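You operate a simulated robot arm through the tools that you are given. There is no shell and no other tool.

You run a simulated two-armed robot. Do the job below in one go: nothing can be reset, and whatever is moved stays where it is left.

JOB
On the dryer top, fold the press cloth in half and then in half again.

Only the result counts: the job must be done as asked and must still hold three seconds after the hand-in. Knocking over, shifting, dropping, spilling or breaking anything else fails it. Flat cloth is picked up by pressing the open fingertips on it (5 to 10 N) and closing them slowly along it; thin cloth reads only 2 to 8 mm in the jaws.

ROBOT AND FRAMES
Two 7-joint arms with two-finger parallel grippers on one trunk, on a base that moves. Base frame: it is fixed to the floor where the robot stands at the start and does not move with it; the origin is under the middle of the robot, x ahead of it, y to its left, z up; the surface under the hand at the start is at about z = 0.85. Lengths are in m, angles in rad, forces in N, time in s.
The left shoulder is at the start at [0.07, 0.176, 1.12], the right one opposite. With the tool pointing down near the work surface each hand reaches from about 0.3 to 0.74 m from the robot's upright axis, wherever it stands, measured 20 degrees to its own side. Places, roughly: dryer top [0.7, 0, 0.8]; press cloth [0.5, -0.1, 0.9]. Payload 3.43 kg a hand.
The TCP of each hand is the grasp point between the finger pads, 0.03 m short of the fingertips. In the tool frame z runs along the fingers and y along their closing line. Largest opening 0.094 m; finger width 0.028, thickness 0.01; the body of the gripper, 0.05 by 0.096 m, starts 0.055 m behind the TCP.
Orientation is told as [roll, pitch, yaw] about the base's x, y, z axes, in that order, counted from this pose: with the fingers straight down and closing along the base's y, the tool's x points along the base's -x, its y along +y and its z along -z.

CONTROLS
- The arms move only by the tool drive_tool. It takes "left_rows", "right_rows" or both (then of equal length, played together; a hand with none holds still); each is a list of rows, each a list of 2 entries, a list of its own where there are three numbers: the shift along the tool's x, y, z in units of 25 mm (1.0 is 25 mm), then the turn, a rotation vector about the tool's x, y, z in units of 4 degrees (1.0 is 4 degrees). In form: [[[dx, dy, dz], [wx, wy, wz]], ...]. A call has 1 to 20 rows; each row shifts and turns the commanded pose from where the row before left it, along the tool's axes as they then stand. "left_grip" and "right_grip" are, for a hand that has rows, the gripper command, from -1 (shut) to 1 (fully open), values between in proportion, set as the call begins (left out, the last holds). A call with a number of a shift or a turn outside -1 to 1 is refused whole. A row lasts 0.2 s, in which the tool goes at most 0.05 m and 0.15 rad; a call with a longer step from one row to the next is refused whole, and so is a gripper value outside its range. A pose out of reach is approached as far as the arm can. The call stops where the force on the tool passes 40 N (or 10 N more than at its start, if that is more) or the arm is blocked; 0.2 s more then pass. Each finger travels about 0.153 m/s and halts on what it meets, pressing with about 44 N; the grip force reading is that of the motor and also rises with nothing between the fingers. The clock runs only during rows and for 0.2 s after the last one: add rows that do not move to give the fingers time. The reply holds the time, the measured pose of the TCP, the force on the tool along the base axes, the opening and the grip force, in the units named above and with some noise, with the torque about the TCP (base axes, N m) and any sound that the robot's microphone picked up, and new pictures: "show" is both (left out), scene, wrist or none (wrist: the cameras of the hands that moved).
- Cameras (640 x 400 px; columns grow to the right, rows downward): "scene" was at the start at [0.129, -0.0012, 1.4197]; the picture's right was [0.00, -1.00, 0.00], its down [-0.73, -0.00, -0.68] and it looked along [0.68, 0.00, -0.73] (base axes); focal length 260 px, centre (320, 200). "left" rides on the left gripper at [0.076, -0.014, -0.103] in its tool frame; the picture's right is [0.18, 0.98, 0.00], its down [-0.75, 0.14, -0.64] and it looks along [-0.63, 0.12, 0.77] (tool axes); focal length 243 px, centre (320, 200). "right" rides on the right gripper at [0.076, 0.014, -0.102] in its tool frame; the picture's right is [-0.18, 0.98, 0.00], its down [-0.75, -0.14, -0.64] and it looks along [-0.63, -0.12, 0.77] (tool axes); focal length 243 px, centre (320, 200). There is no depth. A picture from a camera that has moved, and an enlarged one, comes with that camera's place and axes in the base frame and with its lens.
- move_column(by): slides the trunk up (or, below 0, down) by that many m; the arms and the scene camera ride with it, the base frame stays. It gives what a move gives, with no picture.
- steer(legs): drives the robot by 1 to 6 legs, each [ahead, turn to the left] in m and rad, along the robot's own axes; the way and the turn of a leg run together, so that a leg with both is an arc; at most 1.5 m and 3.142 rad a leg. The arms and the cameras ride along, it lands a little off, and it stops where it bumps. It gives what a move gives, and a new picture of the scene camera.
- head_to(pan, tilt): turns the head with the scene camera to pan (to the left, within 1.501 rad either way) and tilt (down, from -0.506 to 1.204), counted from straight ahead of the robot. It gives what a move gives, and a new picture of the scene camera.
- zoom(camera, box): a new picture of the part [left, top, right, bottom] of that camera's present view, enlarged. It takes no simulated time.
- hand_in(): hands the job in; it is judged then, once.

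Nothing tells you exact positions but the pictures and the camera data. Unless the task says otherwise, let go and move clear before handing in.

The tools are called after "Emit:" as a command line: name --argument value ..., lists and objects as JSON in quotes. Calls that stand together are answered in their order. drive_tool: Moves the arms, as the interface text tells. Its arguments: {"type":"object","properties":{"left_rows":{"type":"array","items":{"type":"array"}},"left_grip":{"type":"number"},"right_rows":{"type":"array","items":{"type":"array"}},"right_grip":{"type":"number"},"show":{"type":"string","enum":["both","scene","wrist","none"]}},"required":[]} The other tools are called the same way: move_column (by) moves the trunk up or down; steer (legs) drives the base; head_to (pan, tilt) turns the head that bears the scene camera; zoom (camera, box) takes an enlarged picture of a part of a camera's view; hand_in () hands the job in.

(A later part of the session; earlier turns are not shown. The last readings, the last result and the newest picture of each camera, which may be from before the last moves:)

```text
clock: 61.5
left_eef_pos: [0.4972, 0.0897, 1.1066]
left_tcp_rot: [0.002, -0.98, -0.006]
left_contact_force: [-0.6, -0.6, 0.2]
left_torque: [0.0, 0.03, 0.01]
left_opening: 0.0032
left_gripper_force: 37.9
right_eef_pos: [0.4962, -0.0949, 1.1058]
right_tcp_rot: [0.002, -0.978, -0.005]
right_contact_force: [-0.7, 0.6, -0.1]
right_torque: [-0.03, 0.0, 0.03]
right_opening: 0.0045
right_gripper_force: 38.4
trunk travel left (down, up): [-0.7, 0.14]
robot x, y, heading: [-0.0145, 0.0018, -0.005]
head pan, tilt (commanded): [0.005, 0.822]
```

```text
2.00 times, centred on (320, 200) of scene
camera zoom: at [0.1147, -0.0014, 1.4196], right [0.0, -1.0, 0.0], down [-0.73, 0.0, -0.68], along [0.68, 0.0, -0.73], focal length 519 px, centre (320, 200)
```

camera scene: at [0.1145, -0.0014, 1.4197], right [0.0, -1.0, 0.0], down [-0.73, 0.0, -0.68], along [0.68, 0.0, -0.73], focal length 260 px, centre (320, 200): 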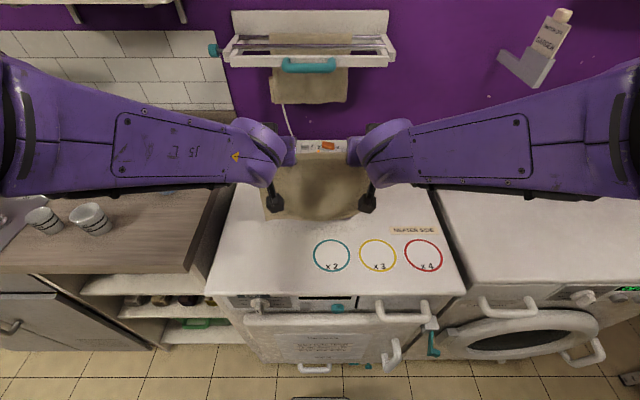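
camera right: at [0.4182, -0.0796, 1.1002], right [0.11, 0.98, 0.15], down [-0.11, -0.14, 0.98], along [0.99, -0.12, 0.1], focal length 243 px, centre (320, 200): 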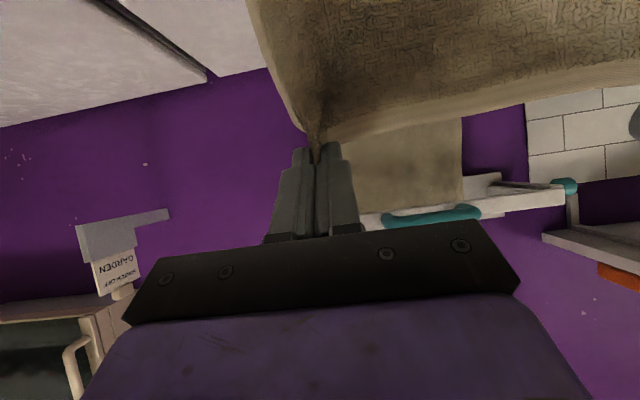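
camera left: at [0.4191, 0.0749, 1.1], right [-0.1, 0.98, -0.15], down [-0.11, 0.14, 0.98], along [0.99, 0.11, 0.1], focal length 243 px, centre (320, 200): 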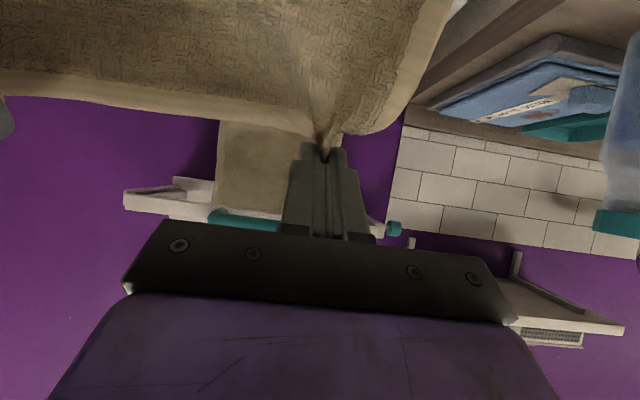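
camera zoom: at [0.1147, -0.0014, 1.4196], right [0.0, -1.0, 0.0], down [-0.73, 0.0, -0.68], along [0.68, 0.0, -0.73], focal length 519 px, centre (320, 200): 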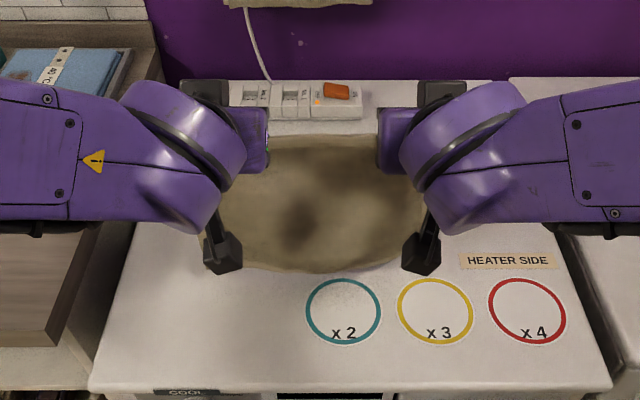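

Tracking is good. I'll go back a little further and touch the free edge down.

Emit:
drive_tool --left_rows '[[[0.368, 0, -0.548], [0, 0, 0]], [[0.368, 0, -0.548], [0, 0, 0]], [[0.3, 0, 0.2], [0, 0, 0]], [[0.3, 0, 0.2], [0, 0, 0]], [[0, 0, 0], [0, 0, 0]], [[0, 0, 0], [0, 0, 0]]]' --right_rows '[[[0.368, 0, -0.548], [0, 0, 0]], [[0.368, 0, -0.548], [0, 0, 0]], [[0.3, 0, 0.2], [0, 0, 0]], [[0.3, 0, 0.2], [0, 0, 0]], [[0, 0, 0], [0, 0, 0]], [[0, 0, 0], [0, 0, 0]]]' --show "none"

Emit:
zoom --camera "scene" --box '[160, 100, 480, 300]'

```text
clock: 62.9
left_eef_pos: [0.4645, 0.0898, 1.0894]
left_tcp_rot: [0.002, -0.98, -0.005]
left_contact_force: [0.1, 0.5, -0.3]
left_torque: [-0.01, -0.01, -0.03]
left_opening: 0.0035
left_gripper_force: 38.3
right_eef_pos: [0.4649, -0.0939, 1.0893]
right_tcp_rot: [0.001, -0.978, -0.005]
right_contact_force: [0.6, -0.2, -0.1]
right_torque: [0.0, -0.01, 0.03]
right_opening: 0.0042
right_gripper_force: 38.4
trunk travel left (down, up): [-0.7, 0.14]
robot x, y, heading: [-0.0161, -0.0, -0.005]
head pan, tilt (commanded): [0.005, 0.822]
```

```text
2.00 times, centred on (320, 200) of scene
camera zoom: at [0.1146, -0.0014, 1.4197], right [0.0, -1.0, 0.0], down [-0.73, 0.0, -0.68], along [0.68, 0.0, -0.73], focal length 519 px, centre (320, 200)
```

zoom: 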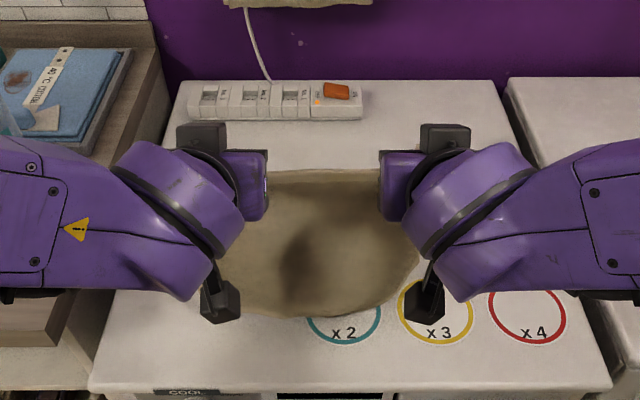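

The free edge is down at about x≈0.44. Now I'll lay the near half, moving forward and down with the hands still tilted.

Emit:
drive_tool --left_rows '[[[0.237, 0, 0.598], [0, 0, 0]], [[0.237, 0, 0.598], [0, 0, 0]], [[0.237, 0, 0.598], [0, 0, 0]], [[0.237, 0, 0.598], [0, 0, 0]], [[0.237, 0, 0.598], [0, 0, 0]], [[0.237, 0, 0.598], [0, 0, 0]], [[0.237, 0, 0.598], [0, 0, 0]], [[0.237, 0, 0.598], [0, 0, 0]], [[0, 0, 0], [0, 0, 0]], [[0, 0, 0], [0, 0, 0]]]' --right_rows '[[[0.237, 0, 0.598], [0, 0, 0]], [[0.237, 0, 0.598], [0, 0, 0]], [[0.237, 0, 0.598], [0, 0, 0]], [[0.237, 0, 0.598], [0, 0, 0]], [[0.237, 0, 0.598], [0, 0, 0]], [[0.237, 0, 0.598], [0, 0, 0]], [[0.237, 0, 0.598], [0, 0, 0]], [[0.237, 0, 0.598], [0, 0, 0]], [[0, 0, 0], [0, 0, 0]], [[0, 0, 0], [0, 0, 0]]]' --show "both"

Emit:
zoom --camera "scene" --box '[160, 120, 480, 320]'

```text
clock: 65.0
left_eef_pos: [0.5377, 0.0899, 0.9832]
left_tcp_rot: [0.002, -0.979, -0.006]
left_contact_force: [-0.4, 0.2, 0.7]
left_torque: [-0.01, -0.01, -0.01]
left_opening: 0.0036
left_gripper_force: 37.9
right_eef_pos: [0.536, -0.0937, 0.9814]
right_tcp_rot: [0.002, -0.976, -0.006]
right_contact_force: [-0.2, 0.3, 0.8]
right_torque: [-0.03, 0.02, 0.0]
right_opening: 0.0041
right_gripper_force: 38.8
trunk travel left (down, up): [-0.7, 0.14]
robot x, y, heading: [-0.0128, 0.0002, 0.002]
head pan, tilt (commanded): [0.005, 0.822]
camera scene: at [0.1146, -0.0014, 1.4196], right [0.0, -1.0, 0.0], down [-0.73, 0.0, -0.68], along [0.68, 0.0, -0.73], focal length 260 px, centre (320, 200)
camera right: at [0.4099, -0.0792, 0.976], right [0.11, 0.98, 0.15], down [-0.11, -0.14, 0.98], along [0.99, -0.12, 0.1], focal length 243 px, centre (320, 200)
camera left: at [0.4106, 0.0749, 0.9755], right [-0.1, 0.98, -0.15], down [-0.11, 0.14, 0.98], along [0.99, 0.11, 0.1], focal length 243 px, centre (320, 200)
```

scene: 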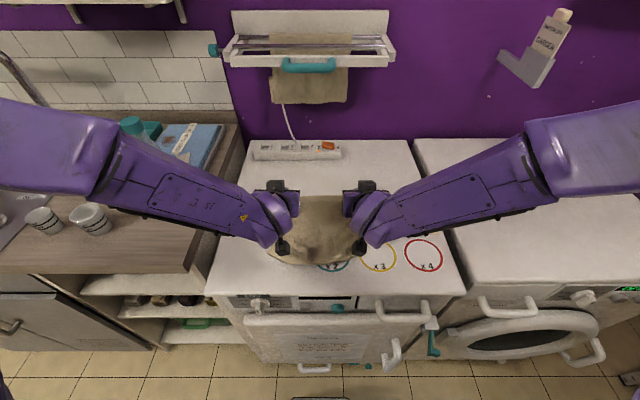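
right: 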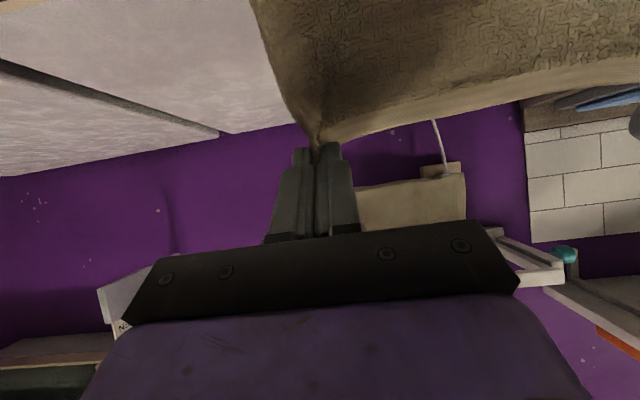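
left: 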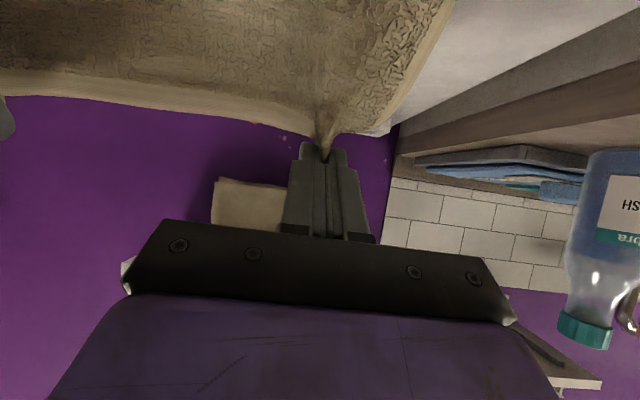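

```text
2.00 times, centred on (320, 220) of scene
camera zoom: at [0.1146, -0.0014, 1.4196], right [0.0, -1.0, 0.0], down [-0.73, 0.0, -0.68], along [0.68, 0.0, -0.73], focal length 519 px, centre (320, 160)
```

zoom: 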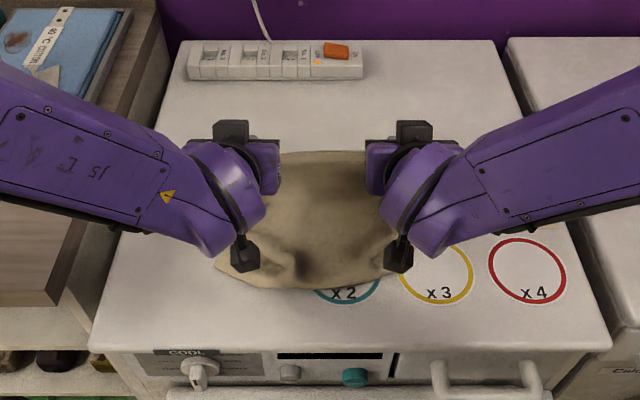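

I'll look closer at how the near edge is lying.

Emit:
zoom --camera "scene" --box '[250, 185, 390, 272]'

```text
4.57 times, centred on (320, 228) of scene
camera zoom: at [0.1146, -0.0014, 1.4196], right [0.0, -1.0, 0.0], down [-0.73, 0.0, -0.68], along [0.68, 0.0, -0.73], focal length 1187 px, centre (320, 70)
```

zoom: 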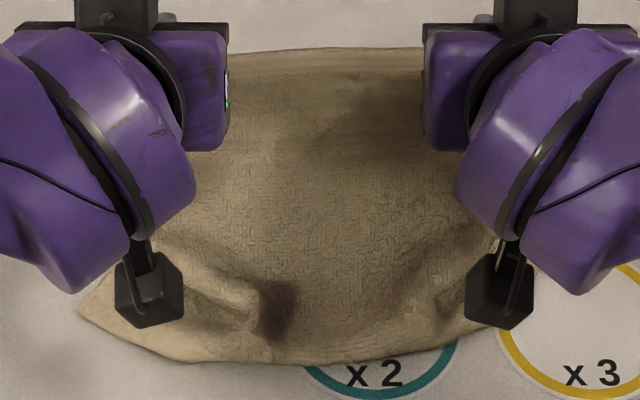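

The near half has a slack wave in it. I'll pull forward about 3 cm to draw it flat.

Emit:
drive_tool --left_rows '[[[-0.223, 0, 0.332], [0, 0, 0]], [[-0.223, 0, 0.332], [0, 0, 0]], [[-0.223, 0, 0.332], [0, 0, 0]], [[0, 0, 0], [0, 0, 0]]]' --right_rows '[[[-0.223, 0, 0.332], [0, 0, 0]], [[-0.223, 0, 0.332], [0, 0, 0]], [[-0.223, 0, 0.332], [0, 0, 0]], [[0, 0, 0], [0, 0, 0]]]' --show "none"

Emit:
zoom --camera "scene" --box '[250, 175, 394, 265]'

```text
clock: 66.0
left_eef_pos: [0.5668, 0.0909, 0.9831]
left_tcp_rot: [0.002, -0.98, -0.006]
left_contact_force: [0.3, -1.0, -0.6]
left_torque: [0.01, 0.02, 0.01]
left_opening: 0.0035
left_gripper_force: 38.1
right_eef_pos: [0.5658, -0.0945, 0.9824]
right_tcp_rot: [0.001, -0.979, -0.003]
right_contact_force: [-0.9, -0.3, 1.3]
right_torque: [-0.01, 0.0, 0.01]
right_opening: 0.0043
right_gripper_force: 39.1
trunk travel left (down, up): [-0.7, 0.14]
robot x, y, heading: [-0.0109, -0.0062, -0.001]
head pan, tilt (commanded): [0.005, 0.822]
```

```text
4.44 times, centred on (322, 220) of scene
camera zoom: at [0.114, -0.0014, 1.4197], right [0.0, -1.0, 0.0], down [-0.73, 0.0, -0.68], along [0.68, 0.0, -0.73], focal length 1154 px, centre (311, 111)
```

zoom: 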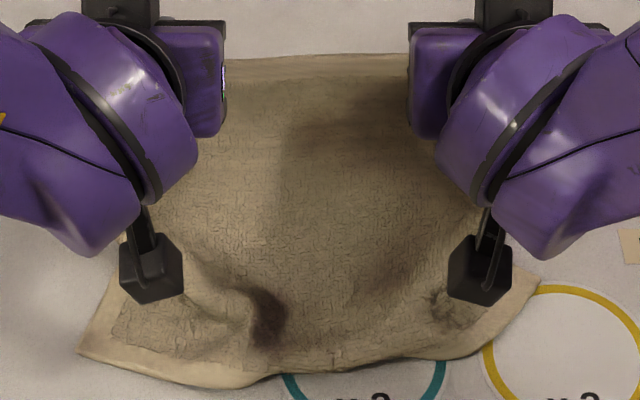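

The near half isn't square. I'll lay the whole cloth out flat again, pulling forward to a low far-edge position (tilt easing to 28°) so the drag straightens it, and then do the fold arc with tilted hands.

Emit:
drive_tool --left_rows '[[[-0.158, 0, 0.607], [0, 1, 0]], [[-0.137, 0, 0.65], [0, 1, 0]], [[-0.093, 0, 0.665], [0, 1, 0]], [[-0.079, 0, 0.661], [0, 1, 0]], [[-0.034, 0, 0.644], [0, 1, 0]], [[-0.022, 0, 0.65], [0, 1, 0]], [[0, 0, 0.609], [0, 1, 0]], [[0.103, 0, 0.534], [0, 0, 0]], [[0.117, 0, 0.391], [0, 0, 0]], [[0, 0, 0], [0, 0, 0]]]' --right_rows '[[[-0.158, 0, 0.607], [0, 1, 0]], [[-0.137, 0, 0.65], [0, 1, 0]], [[-0.093, 0, 0.665], [0, 1, 0]], [[-0.079, 0, 0.661], [0, 1, 0]], [[-0.034, 0, 0.644], [0, 1, 0]], [[-0.022, 0, 0.65], [0, 1, 0]], [[0, 0, 0.609], [0, 1, 0]], [[0.103, 0, 0.534], [0, 0, 0]], [[0.117, 0, 0.391], [0, 0, 0]], [[0, 0, 0], [0, 0, 0]]]' --show "both"

Emit:
zoom --camera "scene" --box '[220, 130, 460, 280]'

```text
clock: 68.2
left_eef_pos: [0.6586, 0.0902, 0.8915]
left_tcp_rot: [0.001, -0.492, -0.005]
left_contact_force: [0.0, 0.0, 0.1]
left_torque: [-0.01, 0.01, -0.03]
left_opening: 0.0032
left_gripper_force: 38.2
right_eef_pos: [0.6584, -0.0955, 0.8914]
right_tcp_rot: [0.002, -0.49, -0.003]
right_contact_force: [0.2, -0.2, 1.0]
right_torque: [-0.01, -0.02, 0.03]
right_opening: 0.0044
right_gripper_force: 38.5
trunk travel left (down, up): [-0.7, 0.14]
robot x, y, heading: [-0.0134, 0.0002, -0.005]
head pan, tilt (commanded): [0.005, 0.822]
camera scene: at [0.1138, -0.0013, 1.4198], right [0.0, -1.0, 0.0], down [-0.73, 0.0, -0.68], along [0.68, 0.0, -0.73], focal length 260 px, centre (320, 200)
camera right: at [0.5433, -0.0796, 0.9449], right [0.17, 0.98, 0.09], down [0.36, -0.14, 0.92], along [0.92, -0.12, -0.38], focal length 243 px, centre (320, 200)
camera left: at [0.5444, 0.0749, 0.945], right [-0.16, 0.98, -0.09], down [0.36, 0.14, 0.92], along [0.92, 0.12, -0.38], focal length 243 px, centre (320, 200)
```

scene: 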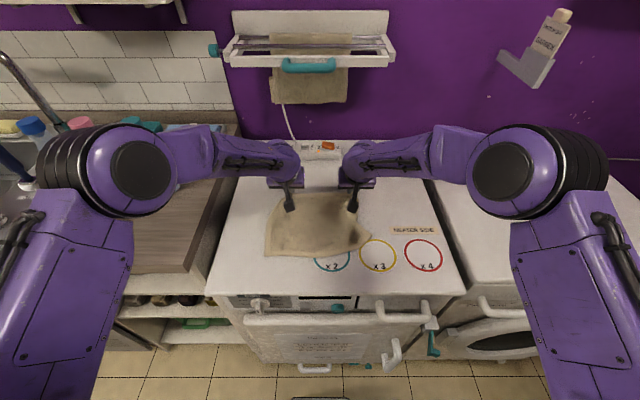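
right: 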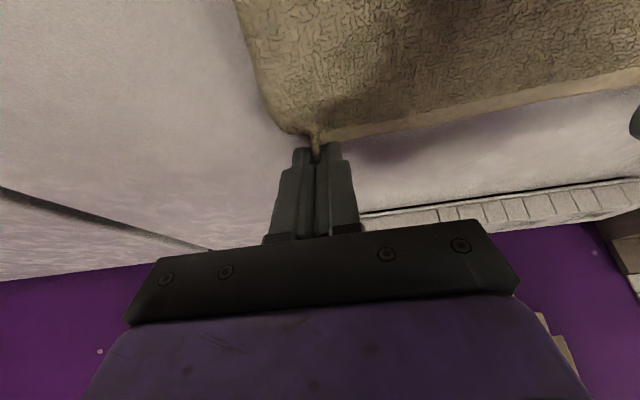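
left: 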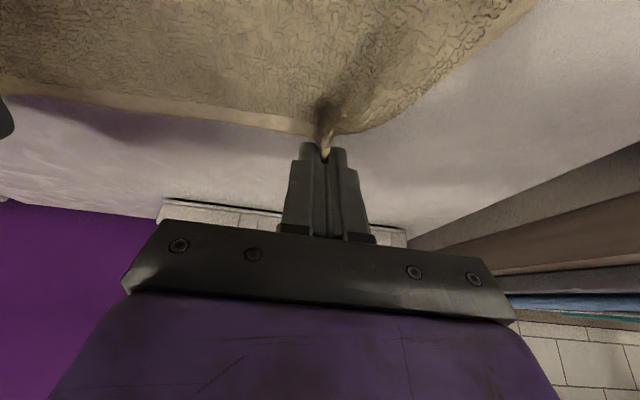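

```text
2.67 times, centred on (340, 205) of scene
camera zoom: at [0.1138, -0.0013, 1.4198], right [0.0, -1.0, 0.0], down [-0.73, 0.0, -0.68], along [0.68, 0.0, -0.73], focal length 692 px, centre (267, 187)
```

zoom: 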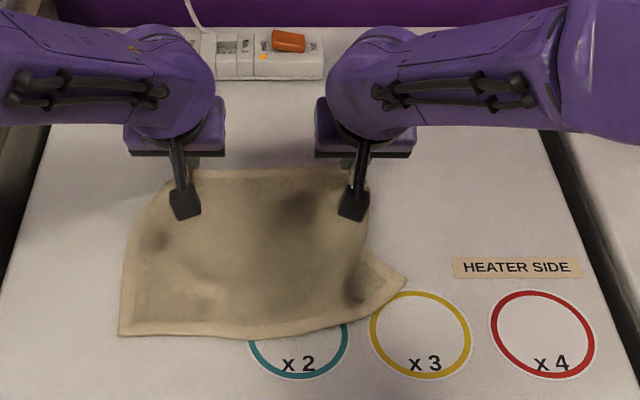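

The cloth is now mostly flat (left near corner at about [0.455, 0.137]), but the right near corner is rucked forward. I'll set the far edge down with light pressure and open both grippers slowly to spread the pinches out.

Emit:
drive_tool --left_rows '[[[0.047, 0, 0.088], [0, 0, 0]], [[0.047, 0, 0.088], [0, 0, 0]], [[0, 0, 0], [0, 0, 0]]]' --right_rows '[[[0.047, 0, 0.088], [0, 0, 0]], [[0.047, 0, 0.088], [0, 0, 0]], [[0, 0, 0], [0, 0, 0]]]' --show "none"

```text
clock: 69.0
left_eef_pos: [0.6598, 0.0895, 0.887]
left_tcp_rot: [0.003, -0.494, -0.004]
left_contact_force: [-0.5, -0.3, 1.9]
left_torque: [0.0, -0.02, 0.01]
left_opening: 0.0034
left_gripper_force: 37.7
right_eef_pos: [0.6576, -0.0947, 0.8873]
right_tcp_rot: [0.0, -0.494, -0.003]
right_contact_force: [2.6, -0.8, 10.0]
right_torque: [0.01, -0.08, 0.0]
right_opening: 0.0046
right_gripper_force: 39.0
trunk travel left (down, up): [-0.7, 0.14]
robot x, y, heading: [-0.0165, -0.0025, 0.002]
head pan, tilt (commanded): [0.005, 0.822]
```

Emit:
drive_tool --left_rows '[[[0.02, 0, 0.035], [0, 0, 0]], [[0, 0, 0], [0, 0, 0]]]' --right_rows '[[[-0.01, 0, -0.02], [0, 0, 0]], [[0, 0, 0], [0, 0, 0]]]' --left_grip -0.8 --right_grip -0.8 --show "none"

Emit:
drive_tool --left_rows '[[[0, 0, 0], [0, 0, 0]], [[0, 0, 0], [0, 0, 0]]]' --right_rows '[[[0, 0, 0], [0, 0, 0]], [[0, 0, 0], [0, 0, 0]]]' --left_grip -0.5 --right_grip -0.5 --show "none"

Emit:
drive_tool --left_rows '[[[0, 0, 0], [0, 0, 0]], [[0, 0, 0], [0, 0, 0]]]' --right_rows '[[[0, 0, 0], [0, 0, 0]], [[0, 0, 0], [0, 0, 0]]]' --left_grip -0.2 --right_grip -0.2 --show "wrist"

Emit:
zoom --camera "scene" --box '[220, 130, 460, 280]'

```text
clock: 69.7
left_eef_pos: [0.6574, 0.0908, 0.8866]
left_tcp_rot: [0.002, -0.494, -0.003]
left_contact_force: [-0.8, -0.7, 1.1]
left_torque: [0.0, 0.05, 0.0]
left_opening: 0.0095
left_gripper_force: 0.5
right_eef_pos: [0.6572, -0.0955, 0.8875]
right_tcp_rot: [0.001, -0.489, -0.003]
right_contact_force: [2.0, 0.0, 8.1]
right_torque: [-0.04, -0.04, -0.03]
right_opening: 0.0097
right_gripper_force: 0.5
trunk travel left (down, up): [-0.7, 0.14]
robot x, y, heading: [-0.0141, -0.0014, 0.003]
head pan, tilt (commanded): [0.005, 0.822]
```

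```text
clock: 70.2
left_eef_pos: [0.6576, 0.0899, 0.8868]
left_tcp_rot: [0.003, -0.494, -0.005]
left_contact_force: [0.6, -0.3, 1.4]
left_torque: [-0.01, -0.02, 0.02]
left_opening: 0.0237
left_gripper_force: 0.1
right_eef_pos: [0.6578, -0.0935, 0.8878]
right_tcp_rot: [0.0, -0.492, -0.002]
right_contact_force: [-0.3, 1.7, 7.9]
right_torque: [-0.02, -0.02, -0.02]
right_opening: 0.0225
right_gripper_force: 0.0
trunk travel left (down, up): [-0.7, 0.14]
robot x, y, heading: [-0.0127, 0.0015, -0.003]
head pan, tilt (commanded): [0.005, 0.822]
```

```text
clock: 70.8
left_eef_pos: [0.6578, 0.0905, 0.8851]
left_tcp_rot: [0.002, -0.493, -0.003]
left_contact_force: [0.7, -0.2, 0.7]
left_torque: [-0.03, -0.01, -0.02]
left_opening: 0.0376
left_gripper_force: 0.1
right_eef_pos: [0.6577, -0.095, 0.8876]
right_tcp_rot: [0.0, -0.492, -0.006]
right_contact_force: [-0.6, 2.2, 8.2]
right_torque: [-0.07, 0.0, -0.02]
right_opening: 0.0368
right_gripper_force: 0.0
trunk travel left (down, up): [-0.7, 0.14]
robot x, y, heading: [-0.0159, -0.0021, -0.006]
head pan, tilt (commanded): [0.005, 0.822]
camera right: at [0.5422, -0.0794, 0.9408], right [0.17, 0.98, 0.09], down [0.36, -0.14, 0.92], along [0.92, -0.12, -0.38], focal length 243 px, centre (320, 200)
camera left: at [0.5435, 0.0753, 0.9393], right [-0.16, 0.98, -0.09], down [0.36, 0.14, 0.92], along [0.92, 0.12, -0.38], focal length 243 px, centre (320, 200)
```

right: 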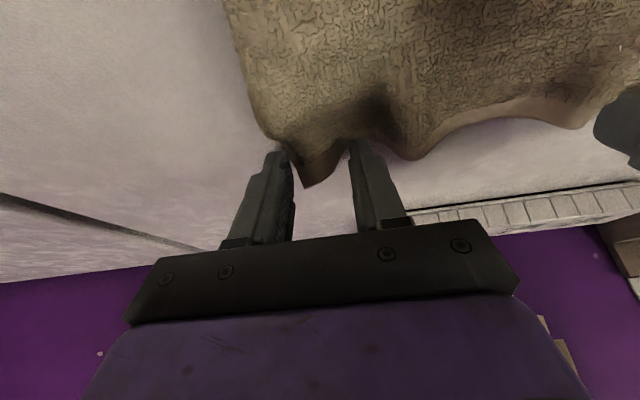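
left: 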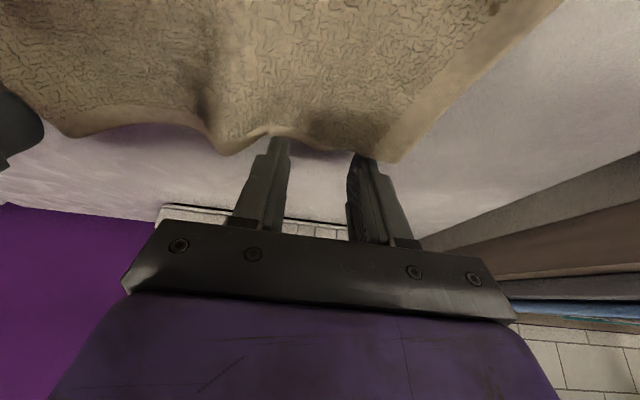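

```text
2.67 times, centred on (340, 205) of scene
camera zoom: at [0.1126, -0.0008, 1.4199], right [0.0, -1.0, 0.0], down [-0.73, 0.0, -0.68], along [0.68, 0.0, -0.73], focal length 692 px, centre (267, 187)
```

zoom: 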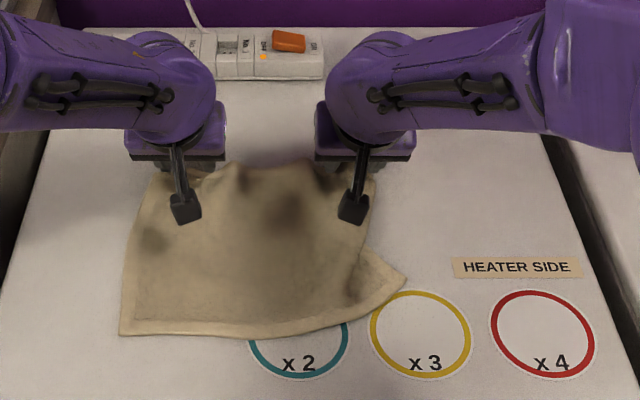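

The far edge now has slack waves between the hands. I'll press lightly and drag both hands outward to stretch the far edge straight.

Emit:
drive_tool --left_rows '[[[0.03, 0, 0.053], [0, 0, 0]], [[0, 0, 0], [0, 0, 0]]]' --right_rows '[[[0, 0, 0], [0, 0, 0]], [[0, 0, 0], [0, 0, 0]]]' --show "none"

Emit:
drive_tool --left_rows '[[[0, 0.2, 0], [0, 0, 0]], [[0, 0.2, 0], [0, 0, 0]], [[0, 0.2, 0], [0, 0, 0]], [[0, 0.2, 0], [0, 0, 0]], [[0, 0, 0], [0, 0, 0]]]' --right_rows '[[[0, -0.2, 0], [0, 0, 0]], [[0, -0.2, 0], [0, 0, 0]], [[0, -0.2, 0], [0, 0, 0]], [[0, -0.2, 0], [0, 0, 0]], [[0, 0, 0], [0, 0, 0]]]' --show "wrist"

Emit:
zoom --camera "scene" --box '[220, 130, 460, 280]'

```text
clock: 71.5
left_eef_pos: [0.6593, 0.0907, 0.8853]
left_tcp_rot: [0.002, -0.493, -0.002]
left_contact_force: [0.2, 0.0, 5.4]
left_torque: [-0.12, -0.02, 0.01]
left_opening: 0.0374
left_gripper_force: 0.2
right_eef_pos: [0.6567, -0.0949, 0.8871]
right_tcp_rot: [-0.001, -0.492, -0.004]
right_contact_force: [1.1, 2.1, 5.9]
right_torque: [-0.05, -0.02, 0.0]
right_opening: 0.0368
right_gripper_force: 0.1
trunk travel left (down, up): [-0.7, 0.14]
robot x, y, heading: [-0.0128, -0.0001, -0.005]
head pan, tilt (commanded): [0.005, 0.822]
```

```text
clock: 72.7
left_eef_pos: [0.657, 0.1096, 0.8852]
left_tcp_rot: [0.002, -0.493, -0.004]
left_contact_force: [0.3, 0.9, 6.2]
left_torque: [-0.1, -0.07, -0.02]
left_opening: 0.0371
left_gripper_force: 0.0
right_eef_pos: [0.6576, -0.1139, 0.8873]
right_tcp_rot: [0.002, -0.492, -0.001]
right_contact_force: [0.2, 1.5, 6.4]
right_torque: [-0.04, 0.0, -0.01]
right_opening: 0.0369
right_gripper_force: 0.2
trunk travel left (down, up): [-0.7, 0.14]
robot x, y, heading: [-0.0182, -0.001, -0.005]
head pan, tilt (commanded): [0.005, 0.822]
camera right: at [0.5422, -0.0999, 0.9408], right [0.17, 0.98, 0.09], down [0.36, -0.14, 0.92], along [0.92, -0.12, -0.38], focal length 243 px, centre (320, 200)
camera left: at [0.543, 0.0953, 0.9383], right [-0.16, 0.98, -0.09], down [0.36, 0.14, 0.92], along [0.92, 0.12, -0.38], focal length 243 px, centre (320, 200)
```

right: 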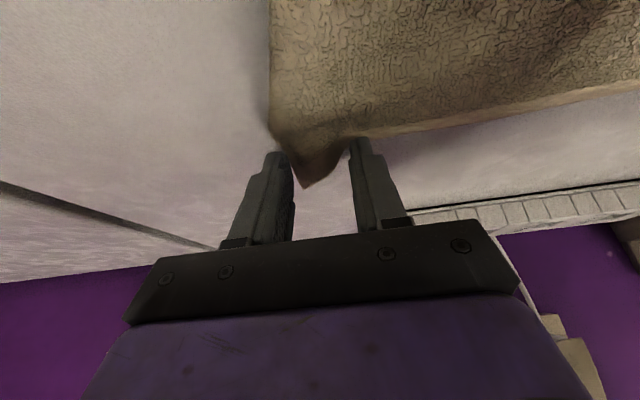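
left: 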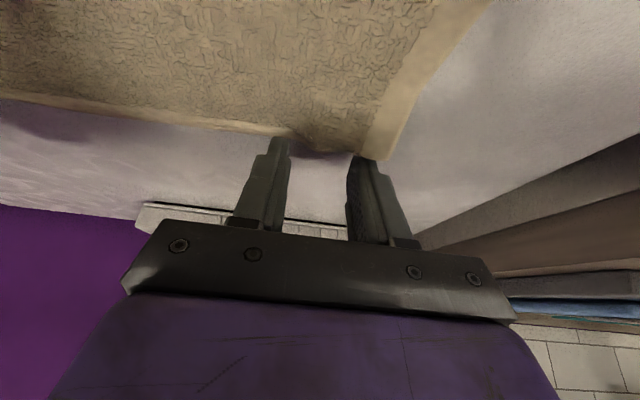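

```text
2.67 times, centred on (340, 205) of scene
camera zoom: at [0.1121, -0.0011, 1.4199], right [0.0, -1.0, 0.0], down [-0.73, 0.0, -0.68], along [0.68, 0.0, -0.73], focal length 692 px, centre (267, 187)
```

zoom: 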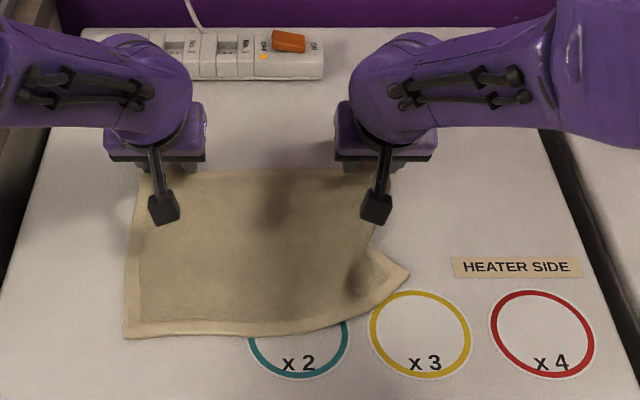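

Dragging with light pressure straightens the cloth very well. Now I'll lift the right hand and move it over the rucked right near corner, keeping the left pressed as an anchor.

Emit:
drive_tool --right_rows '[[[0, 0, -1], [0, 0, 0]], [[0, 0, -1], [0, 0, 0]], [[0.6, -0.2, -0.32], [0, 1, 0]], [[0.62, -0.2, -0.277], [0, 1, 0]], [[0.64, -0.2, -0.233], [0, 1, 0]], [[0.65, -0.2, -0.187], [0, 1, 0]], [[0.665, -0.2, -0.141], [0, 1, 0]], [[0.67, -0.2, -0.095], [0, 1, 0]], [[0.68, -0.2, -0.047], [0, 1, 0]], [[0, 0, 0], [0, 0, 0]]]' --right_grip -0.6 --show "both"

Emit:
zoom --camera "scene" --box '[220, 130, 460, 280]'

```text
clock: 74.8
left_eef_pos: [0.6591, 0.1095, 0.8854]
left_tcp_rot: [0.002, -0.494, -0.002]
left_contact_force: [2.2, 0.8, 10.4]
left_torque: [-0.19, -0.11, 0.06]
left_opening: 0.0372
left_gripper_force: 0.2
right_eef_pos: [0.5153, -0.1485, 0.9306]
right_tcp_rot: [0.0, -0.003, -0.004]
right_contact_force: [-0.4, 0.3, -0.2]
right_torque: [0.01, 0.03, -0.02]
right_opening: 0.0187
right_gripper_force: 0.0
trunk travel left (down, up): [-0.7, 0.14]
robot x, y, heading: [-0.0139, 0.0011, 0.001]
head pan, tilt (commanded): [0.005, 0.822]
camera scene: at [0.1127, -0.0014, 1.4199], right [0.0, -1.0, 0.0], down [-0.73, 0.0, -0.68], along [0.68, 0.0, -0.73], focal length 260 px, centre (320, 200)
camera right: at [0.4389, -0.1343, 1.0324], right [0.19, 0.98, 0.0], down [0.75, -0.14, 0.64], along [0.63, -0.12, -0.77], focal length 243 px, centre (320, 200)
```

scene: 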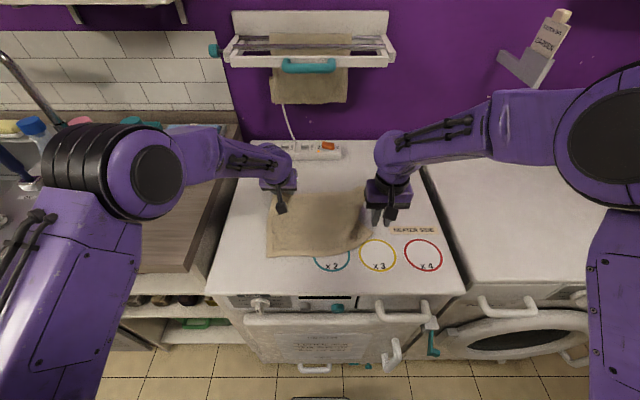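
right: 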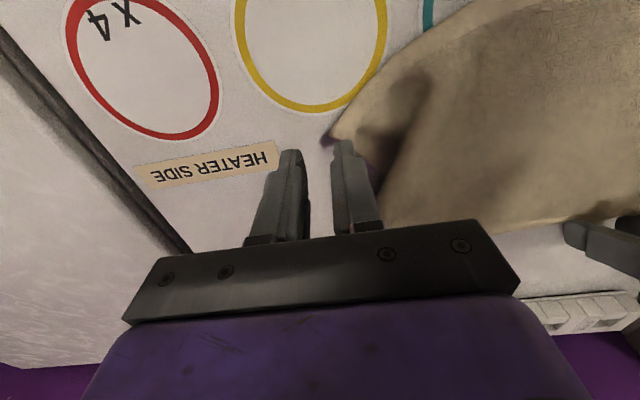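

```text
2.67 times, centred on (340, 205) of scene
camera zoom: at [0.1127, -0.0014, 1.4199], right [0.0, -1.0, 0.0], down [-0.73, 0.0, -0.68], along [0.68, 0.0, -0.73], focal length 692 px, centre (267, 187)
```

zoom: 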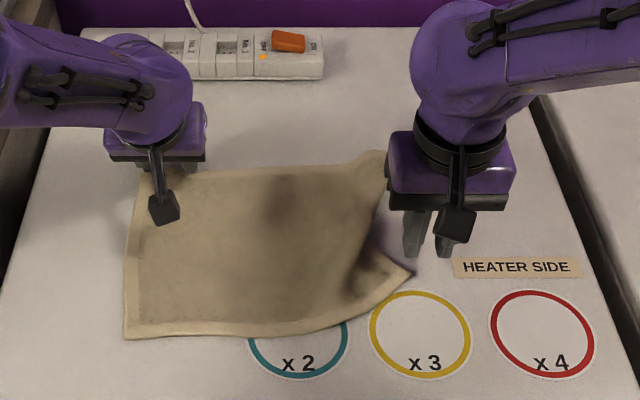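

The right near corner is at about [0.522, −0.143]; it should sit near [0.455, −0.163]. I'll press the right fingertips just inside the corner and drag it there.

Emit:
drive_tool --right_rows '[[[0.14, 0.46, 0.4], [0, 0, 0]], [[0.14, 0.46, 0.5], [0, 0, 0]], [[0, 0, 0.5], [0, 0, 0]], [[0, 0, 0.3], [0, 0, 0]], [[0, 0, 0.14], [0, 0, 0]], [[0, 0, 0.08], [0, 0, 0]], [[0, 0, 0], [0, 0, 0]]]' --show "none"

```text
clock: 76.5
left_eef_pos: [0.6575, 0.1105, 0.8852]
left_tcp_rot: [0.002, -0.496, -0.006]
left_contact_force: [2.4, -0.2, 9.3]
left_torque: [-0.14, -0.13, 0.06]
left_opening: 0.0374
left_gripper_force: 0.1
right_eef_pos: [0.5075, -0.1263, 0.8826]
right_tcp_rot: [0.0, -0.003, -0.004]
right_contact_force: [-0.3, 1.0, 6.9]
right_torque: [0.01, 0.02, 0.02]
right_opening: 0.0183
right_gripper_force: 0.1
trunk travel left (down, up): [-0.7, 0.14]
robot x, y, heading: [-0.0164, -0.0014, 0.004]
head pan, tilt (commanded): [0.005, 0.822]
```

Emit:
drive_tool --right_rows '[[[0.3, -0.12, 0], [0, 0, 0]], [[0.3, -0.12, 0], [0, 0, 0]], [[0.3, -0.12, 0], [0, 0, 0]], [[0.3, -0.12, 0], [0, 0, 0]], [[0.3, -0.12, 0], [0, 0, 0]], [[0.3, -0.12, 0], [0, 0, 0]], [[0.3, -0.12, 0], [0, 0, 0]], [[0.3, -0.12, 0], [0, 0, 0]], [[0, 0, 0], [0, 0, 0]]]' --show "both"

Emit:
zoom --camera "scene" --box '[220, 130, 460, 280]'

```text
clock: 78.5
left_eef_pos: [0.6578, 0.1103, 0.8848]
left_tcp_rot: [0.002, -0.494, -0.004]
left_contact_force: [-1.2, -0.5, 9.2]
left_torque: [-0.24, 0.0, -0.05]
left_opening: 0.0377
left_gripper_force: 0.5
right_eef_pos: [0.4486, -0.1497, 0.8832]
right_tcp_rot: [0.0, -0.003, -0.002]
right_contact_force: [3.7, 1.3, 9.0]
right_torque: [0.19, -0.08, -0.03]
right_opening: 0.0193
right_gripper_force: 0.2
trunk travel left (down, up): [-0.7, 0.14]
robot x, y, heading: [-0.0135, 0.0022, -0.006]
head pan, tilt (commanded): [0.005, 0.822]
camera scene: at [0.112, -0.0009, 1.4199], right [0.0, -1.0, 0.0], down [-0.73, 0.0, -0.68], along [0.68, 0.0, -0.73], focal length 260 px, centre (320, 200)
camera right: at [0.372, -0.1355, 0.9849], right [0.19, 0.98, 0.0], down [0.75, -0.14, 0.64], along [0.63, -0.12, -0.76], focal length 243 px, centre (320, 200)
```

scene: 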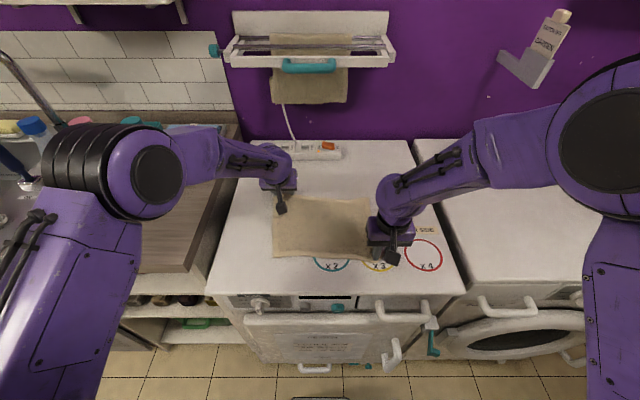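
right: 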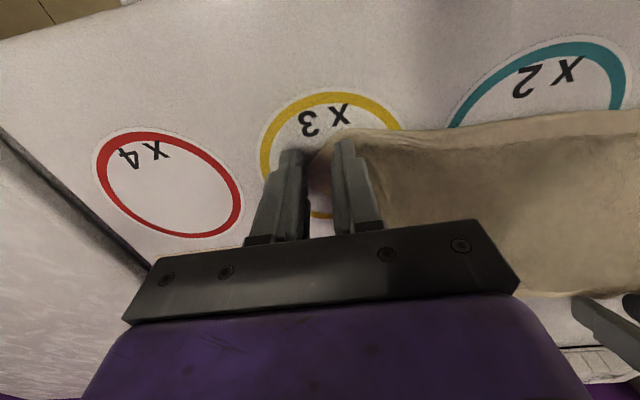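

```text
2.67 times, centred on (340, 205) of scene
camera zoom: at [0.112, -0.0009, 1.4199], right [0.0, -1.0, 0.0], down [-0.73, 0.0, -0.68], along [0.68, 0.0, -0.73], focal length 692 px, centre (267, 187)
```

zoom: 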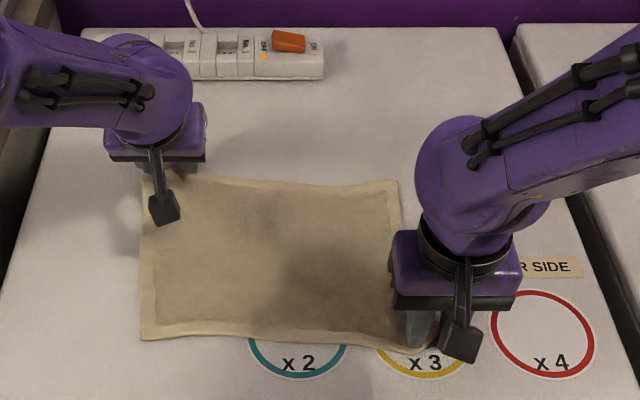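

The cloth is nearly flat and square now. I'll lift the right hand clear and check the corner.

Emit:
drive_tool --right_rows '[[[0, 0, -0.6], [0, 0, 0]], [[0, 0, -1], [0, 0, 0]], [[0, -0.8, -1], [0, 0, 0]], [[0, -1, 0], [0, 0, 0]], [[0, -1, 0], [0, 0, 0]]]' --show "wrist"

Emit:
zoom --camera "scene" --box '[220, 130, 460, 280]'

```text
clock: 79.7
left_eef_pos: [0.6579, 0.1093, 0.8852]
left_tcp_rot: [0.003, -0.493, -0.005]
left_contact_force: [-1.3, 0.8, 9.8]
left_torque: [-0.18, 0.03, -0.03]
left_opening: 0.0369
left_gripper_force: 0.0
right_eef_pos: [0.4479, -0.2234, 0.9473]
right_tcp_rot: [0.001, -0.002, -0.005]
right_contact_force: [0.8, -0.1, -0.2]
right_torque: [-0.01, -0.03, 0.01]
right_opening: 0.0189
right_gripper_force: 0.1
trunk travel left (down, up): [-0.7, 0.14]
robot x, y, heading: [-0.0153, -0.0034, 0.001]
head pan, tilt (commanded): [0.005, 0.822]
camera right: at [0.3712, -0.2079, 1.0496], right [0.19, 0.98, 0.0], down [0.75, -0.14, 0.64], along [0.63, -0.12, -0.77], focal length 243 px, centre (320, 200)
```

right: 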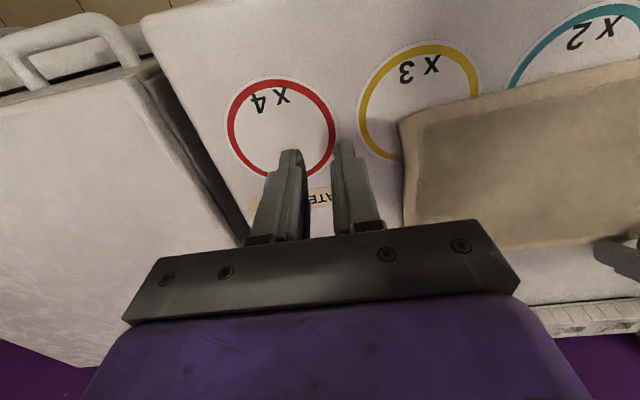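

```text
2.67 times, centred on (340, 205) of scene
camera zoom: at [0.1124, -0.0025, 1.4199], right [0.0, -1.0, 0.0], down [-0.73, 0.0, -0.68], along [0.68, 0.0, -0.73], focal length 692 px, centre (267, 187)
```

zoom: 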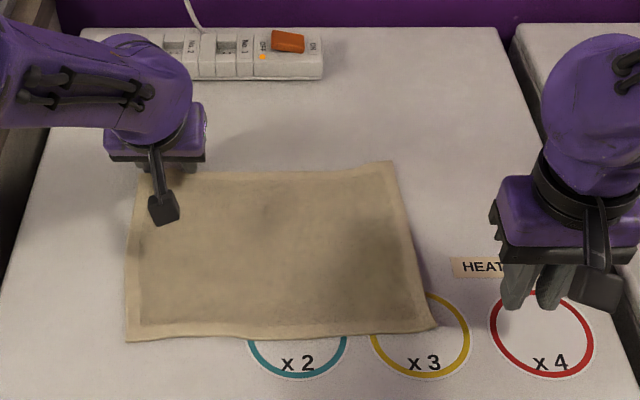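

The cloth sprang flat and square: near edge at x≈0.455, far edge at 0.667, centred at y≈−0.01. I'll move both hands to the near corners and pull the whole cloth about 3 cm toward the robot for better reach.

Emit:
drive_tool --left_rows '[[[0, 0, -1], [0, 0, 0]], [[0, 0, -1], [0, 0, 0]], [[0.83, 0, -0.44], [0, 1, 0]], [[0.86, 0, -0.38], [0, 1, 0]], [[0.883, 0, -0.32], [0, 1, 0]], [[0.904, 0, -0.26], [0, 1, 0]], [[0.92, 0, -0.195], [0, 1, 0]], [[0.931, 0, -0.131], [0, 1, 0]], [[0.938, 0, -0.066], [0, 1, 0]], [[0, 0, 0], [0, 0, 0]]]' --right_rows '[[[-0.133, 0.433, 0], [0, 0, 0]], [[-0.133, 0.433, 0], [0, 0, 0]], [[-0.133, 0.433, 0], [0, 0, 0]], [[-0.133, 0.433, 0], [0, 0, 0]], [[-0.133, 0.433, 0], [0, 0, 0]], [[-0.133, 0.433, 0], [0, 0, 0]], [[-0.133, 0.433, 0], [0, 0, 0]], [[-0.133, 0.433, 0], [0, 0, 0]], [[-0.133, 0.433, 0], [0, 0, 0]], [[0, 0, 0], [0, 0, 0]]]' --left_grip -0.6 --show "both"

Emit:
zoom --camera "scene" --box '[220, 130, 460, 280]'

```text
clock: 81.8
left_eef_pos: [0.471, 0.1104, 0.9271]
left_tcp_rot: [0.001, -0.002, -0.004]
left_contact_force: [0.9, -0.5, 0.1]
left_torque: [0.01, -0.03, -0.04]
left_opening: 0.0186
left_gripper_force: 0.0
right_eef_pos: [0.479, -0.1232, 0.9452]
right_tcp_rot: [0.003, 0.0, -0.004]
right_contact_force: [0.7, 0.0, -0.7]
right_torque: [0.02, 0.03, 0.0]
right_opening: 0.0189
right_gripper_force: 0.0
trunk travel left (down, up): [-0.7, 0.14]
robot x, y, heading: [-0.0152, 0.0009, -0.002]
head pan, tilt (commanded): [0.005, 0.822]
camera scene: at [0.1145, -0.0017, 1.4197], right [0.0, -1.0, 0.0], down [-0.73, 0.0, -0.68], along [0.68, 0.0, -0.73], focal length 260 px, centre (320, 200)
camera right: at [0.4031, -0.1086, 1.0485], right [0.19, 0.98, 0.0], down [0.75, -0.14, 0.64], along [0.63, -0.12, -0.77], focal length 243 px, centre (320, 200)
camera left: at [0.3954, 0.0949, 1.0288], right [-0.18, 0.98, 0.0], down [0.75, 0.14, 0.64], along [0.63, 0.12, -0.76], focal length 243 px, centre (320, 200)
```

scene: 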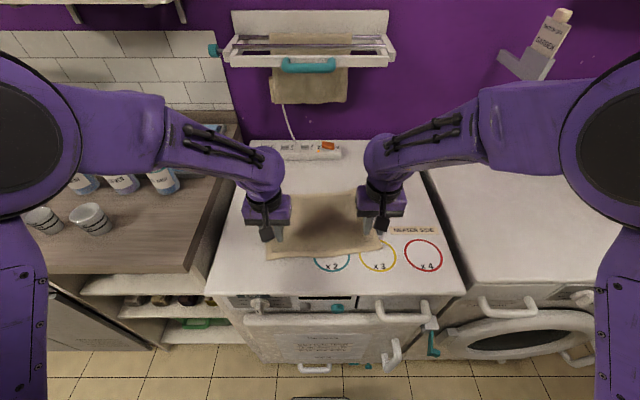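
right: 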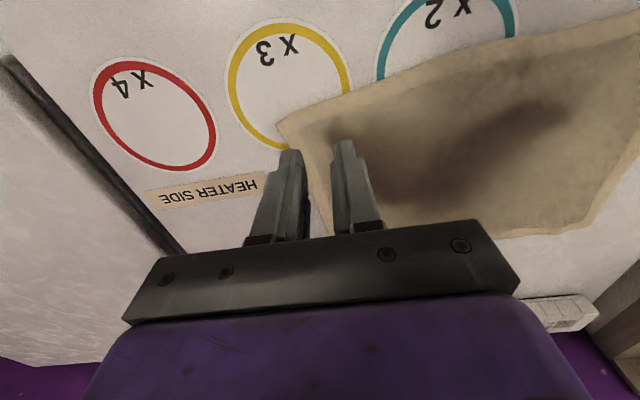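
left: 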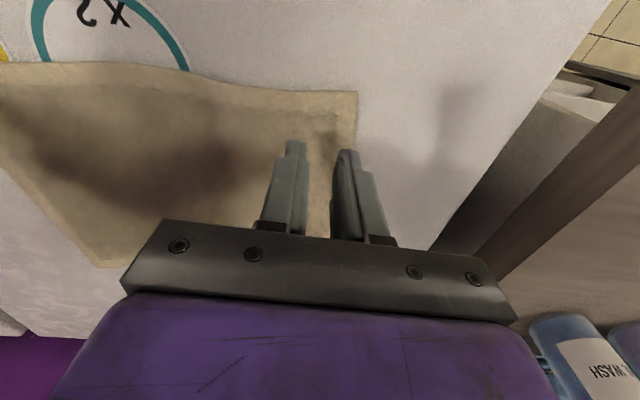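

```text
2.67 times, centred on (340, 205) of scene
camera zoom: at [0.1145, -0.0017, 1.4197], right [0.0, -1.0, 0.0], down [-0.73, 0.0, -0.68], along [0.68, 0.0, -0.73], focal length 692 px, centre (267, 187)
```

zoom: 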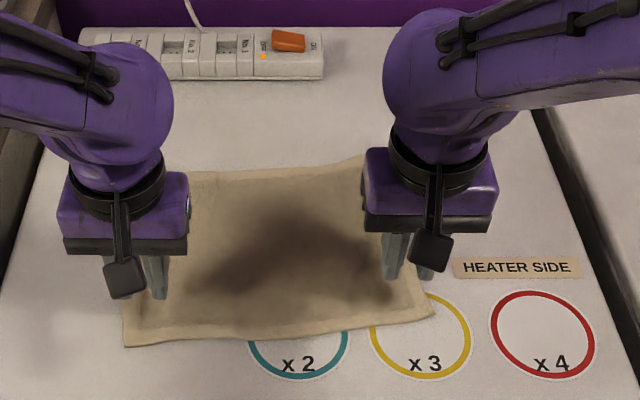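

The cloth is rotated a few degrees (left near corner x 0.443, right 0.475). I'll press both hands on it and pull the right side further so it squares up.

Emit:
drive_tool --left_rows '[[[0, 0, 0.6], [0, 0, 0]], [[0, 0, 0.5], [0, 0, 0]], [[0, 0, 0.3], [0, 0, 0]], [[0, 0, 0.2], [0, 0, 0]], [[0, 0, 0.1], [0, 0, 0]], [[0, 0, 0.06], [0, 0, 0]], [[0, 0, 0], [0, 0, 0]]]' --right_rows '[[[-0.4, 0, 0.8], [0, 0, 0]], [[-0.4, 0, 0.8], [0, 0, 0]], [[0, 0, 0.4], [0, 0, 0]], [[0, 0, 0.3], [0, 0, 0]], [[0, 0, 0.12], [0, 0, 0]], [[0, 0, 0.08], [0, 0, 0]], [[0, 0, 0], [0, 0, 0]]]' --show "none"

```text
clock: 83.5
left_eef_pos: [0.4712, 0.1106, 0.8839]
left_tcp_rot: [0.001, -0.005, -0.004]
left_contact_force: [1.3, 0.5, 6.2]
left_torque: [0.0, -0.06, 0.0]
left_opening: 0.0187
left_gripper_force: 0.1
right_eef_pos: [0.499, -0.1232, 0.8849]
right_tcp_rot: [0.001, 0.0, -0.004]
right_contact_force: [0.4, -0.6, 1.4]
right_torque: [-0.01, -0.01, 0.01]
right_opening: 0.019
right_gripper_force: 0.1
trunk travel left (down, up): [-0.7, 0.14]
robot x, y, heading: [-0.0116, -0.0001, -0.002]
head pan, tilt (commanded): [0.005, 0.822]
```

Emit:
drive_tool --left_rows '[[[0, 0, 0], [0, 0, 0]], [[0.11, 0.02, 0], [0, 0, 0]], [[0.11, 0.02, 0], [0, 0, 0]], [[0.11, 0.02, 0], [0, 0, 0]], [[0.11, 0.02, 0], [0, 0, 0]], [[0.11, 0.02, 0], [0, 0, 0]], [[0.11, 0.02, 0], [0, 0, 0]], [[0.11, 0.02, 0], [0, 0, 0]], [[0.11, 0.02, 0], [0, 0, 0]], [[0, 0, 0], [0, 0, 0]]]' --right_rows '[[[0, 0, 0.06], [0, 0, 0]], [[0.26, -0.02, 0], [0, 0, 0]], [[0.26, -0.02, 0], [0, 0, 0]], [[0.26, -0.02, 0], [0, 0, 0]], [[0.26, -0.02, 0], [0, 0, 0]], [[0.26, -0.02, 0], [0, 0, 0]], [[0.26, -0.02, 0], [0, 0, 0]], [[0.26, -0.02, 0], [0, 0, 0]], [[0.26, -0.02, 0], [0, 0, 0]], [[0, 0, 0], [0, 0, 0]]]' --show "none"

Emit:
zoom --camera "scene" --box '[220, 140, 460, 290]'

```text
clock: 85.7
left_eef_pos: [0.4474, 0.1148, 0.884]
left_tcp_rot: [0.002, -0.005, -0.003]
left_contact_force: [0.4, -1.6, 4.2]
left_torque: [-0.06, 0.01, -0.02]
left_opening: 0.0186
left_gripper_force: 0.0
right_eef_pos: [0.4477, -0.1247, 0.8833]
right_tcp_rot: [0.001, -0.001, -0.003]
right_contact_force: [1.8, 2.6, 8.2]
right_torque: [0.03, -0.05, -0.05]
right_opening: 0.019
right_gripper_force: 0.1
trunk travel left (down, up): [-0.7, 0.14]
robot x, y, heading: [-0.0147, -0.006, -0.002]
head pan, tilt (commanded): [0.005, 0.822]
```

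```text
2.67 times, centred on (340, 215) of scene
camera zoom: at [0.1134, -0.0013, 1.4198], right [0.0, -1.0, 0.0], down [-0.73, 0.0, -0.68], along [0.68, 0.0, -0.73], focal length 692 px, centre (267, 160)
```

zoom: 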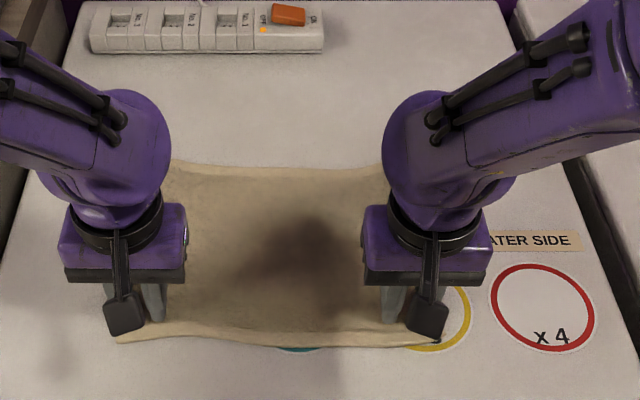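

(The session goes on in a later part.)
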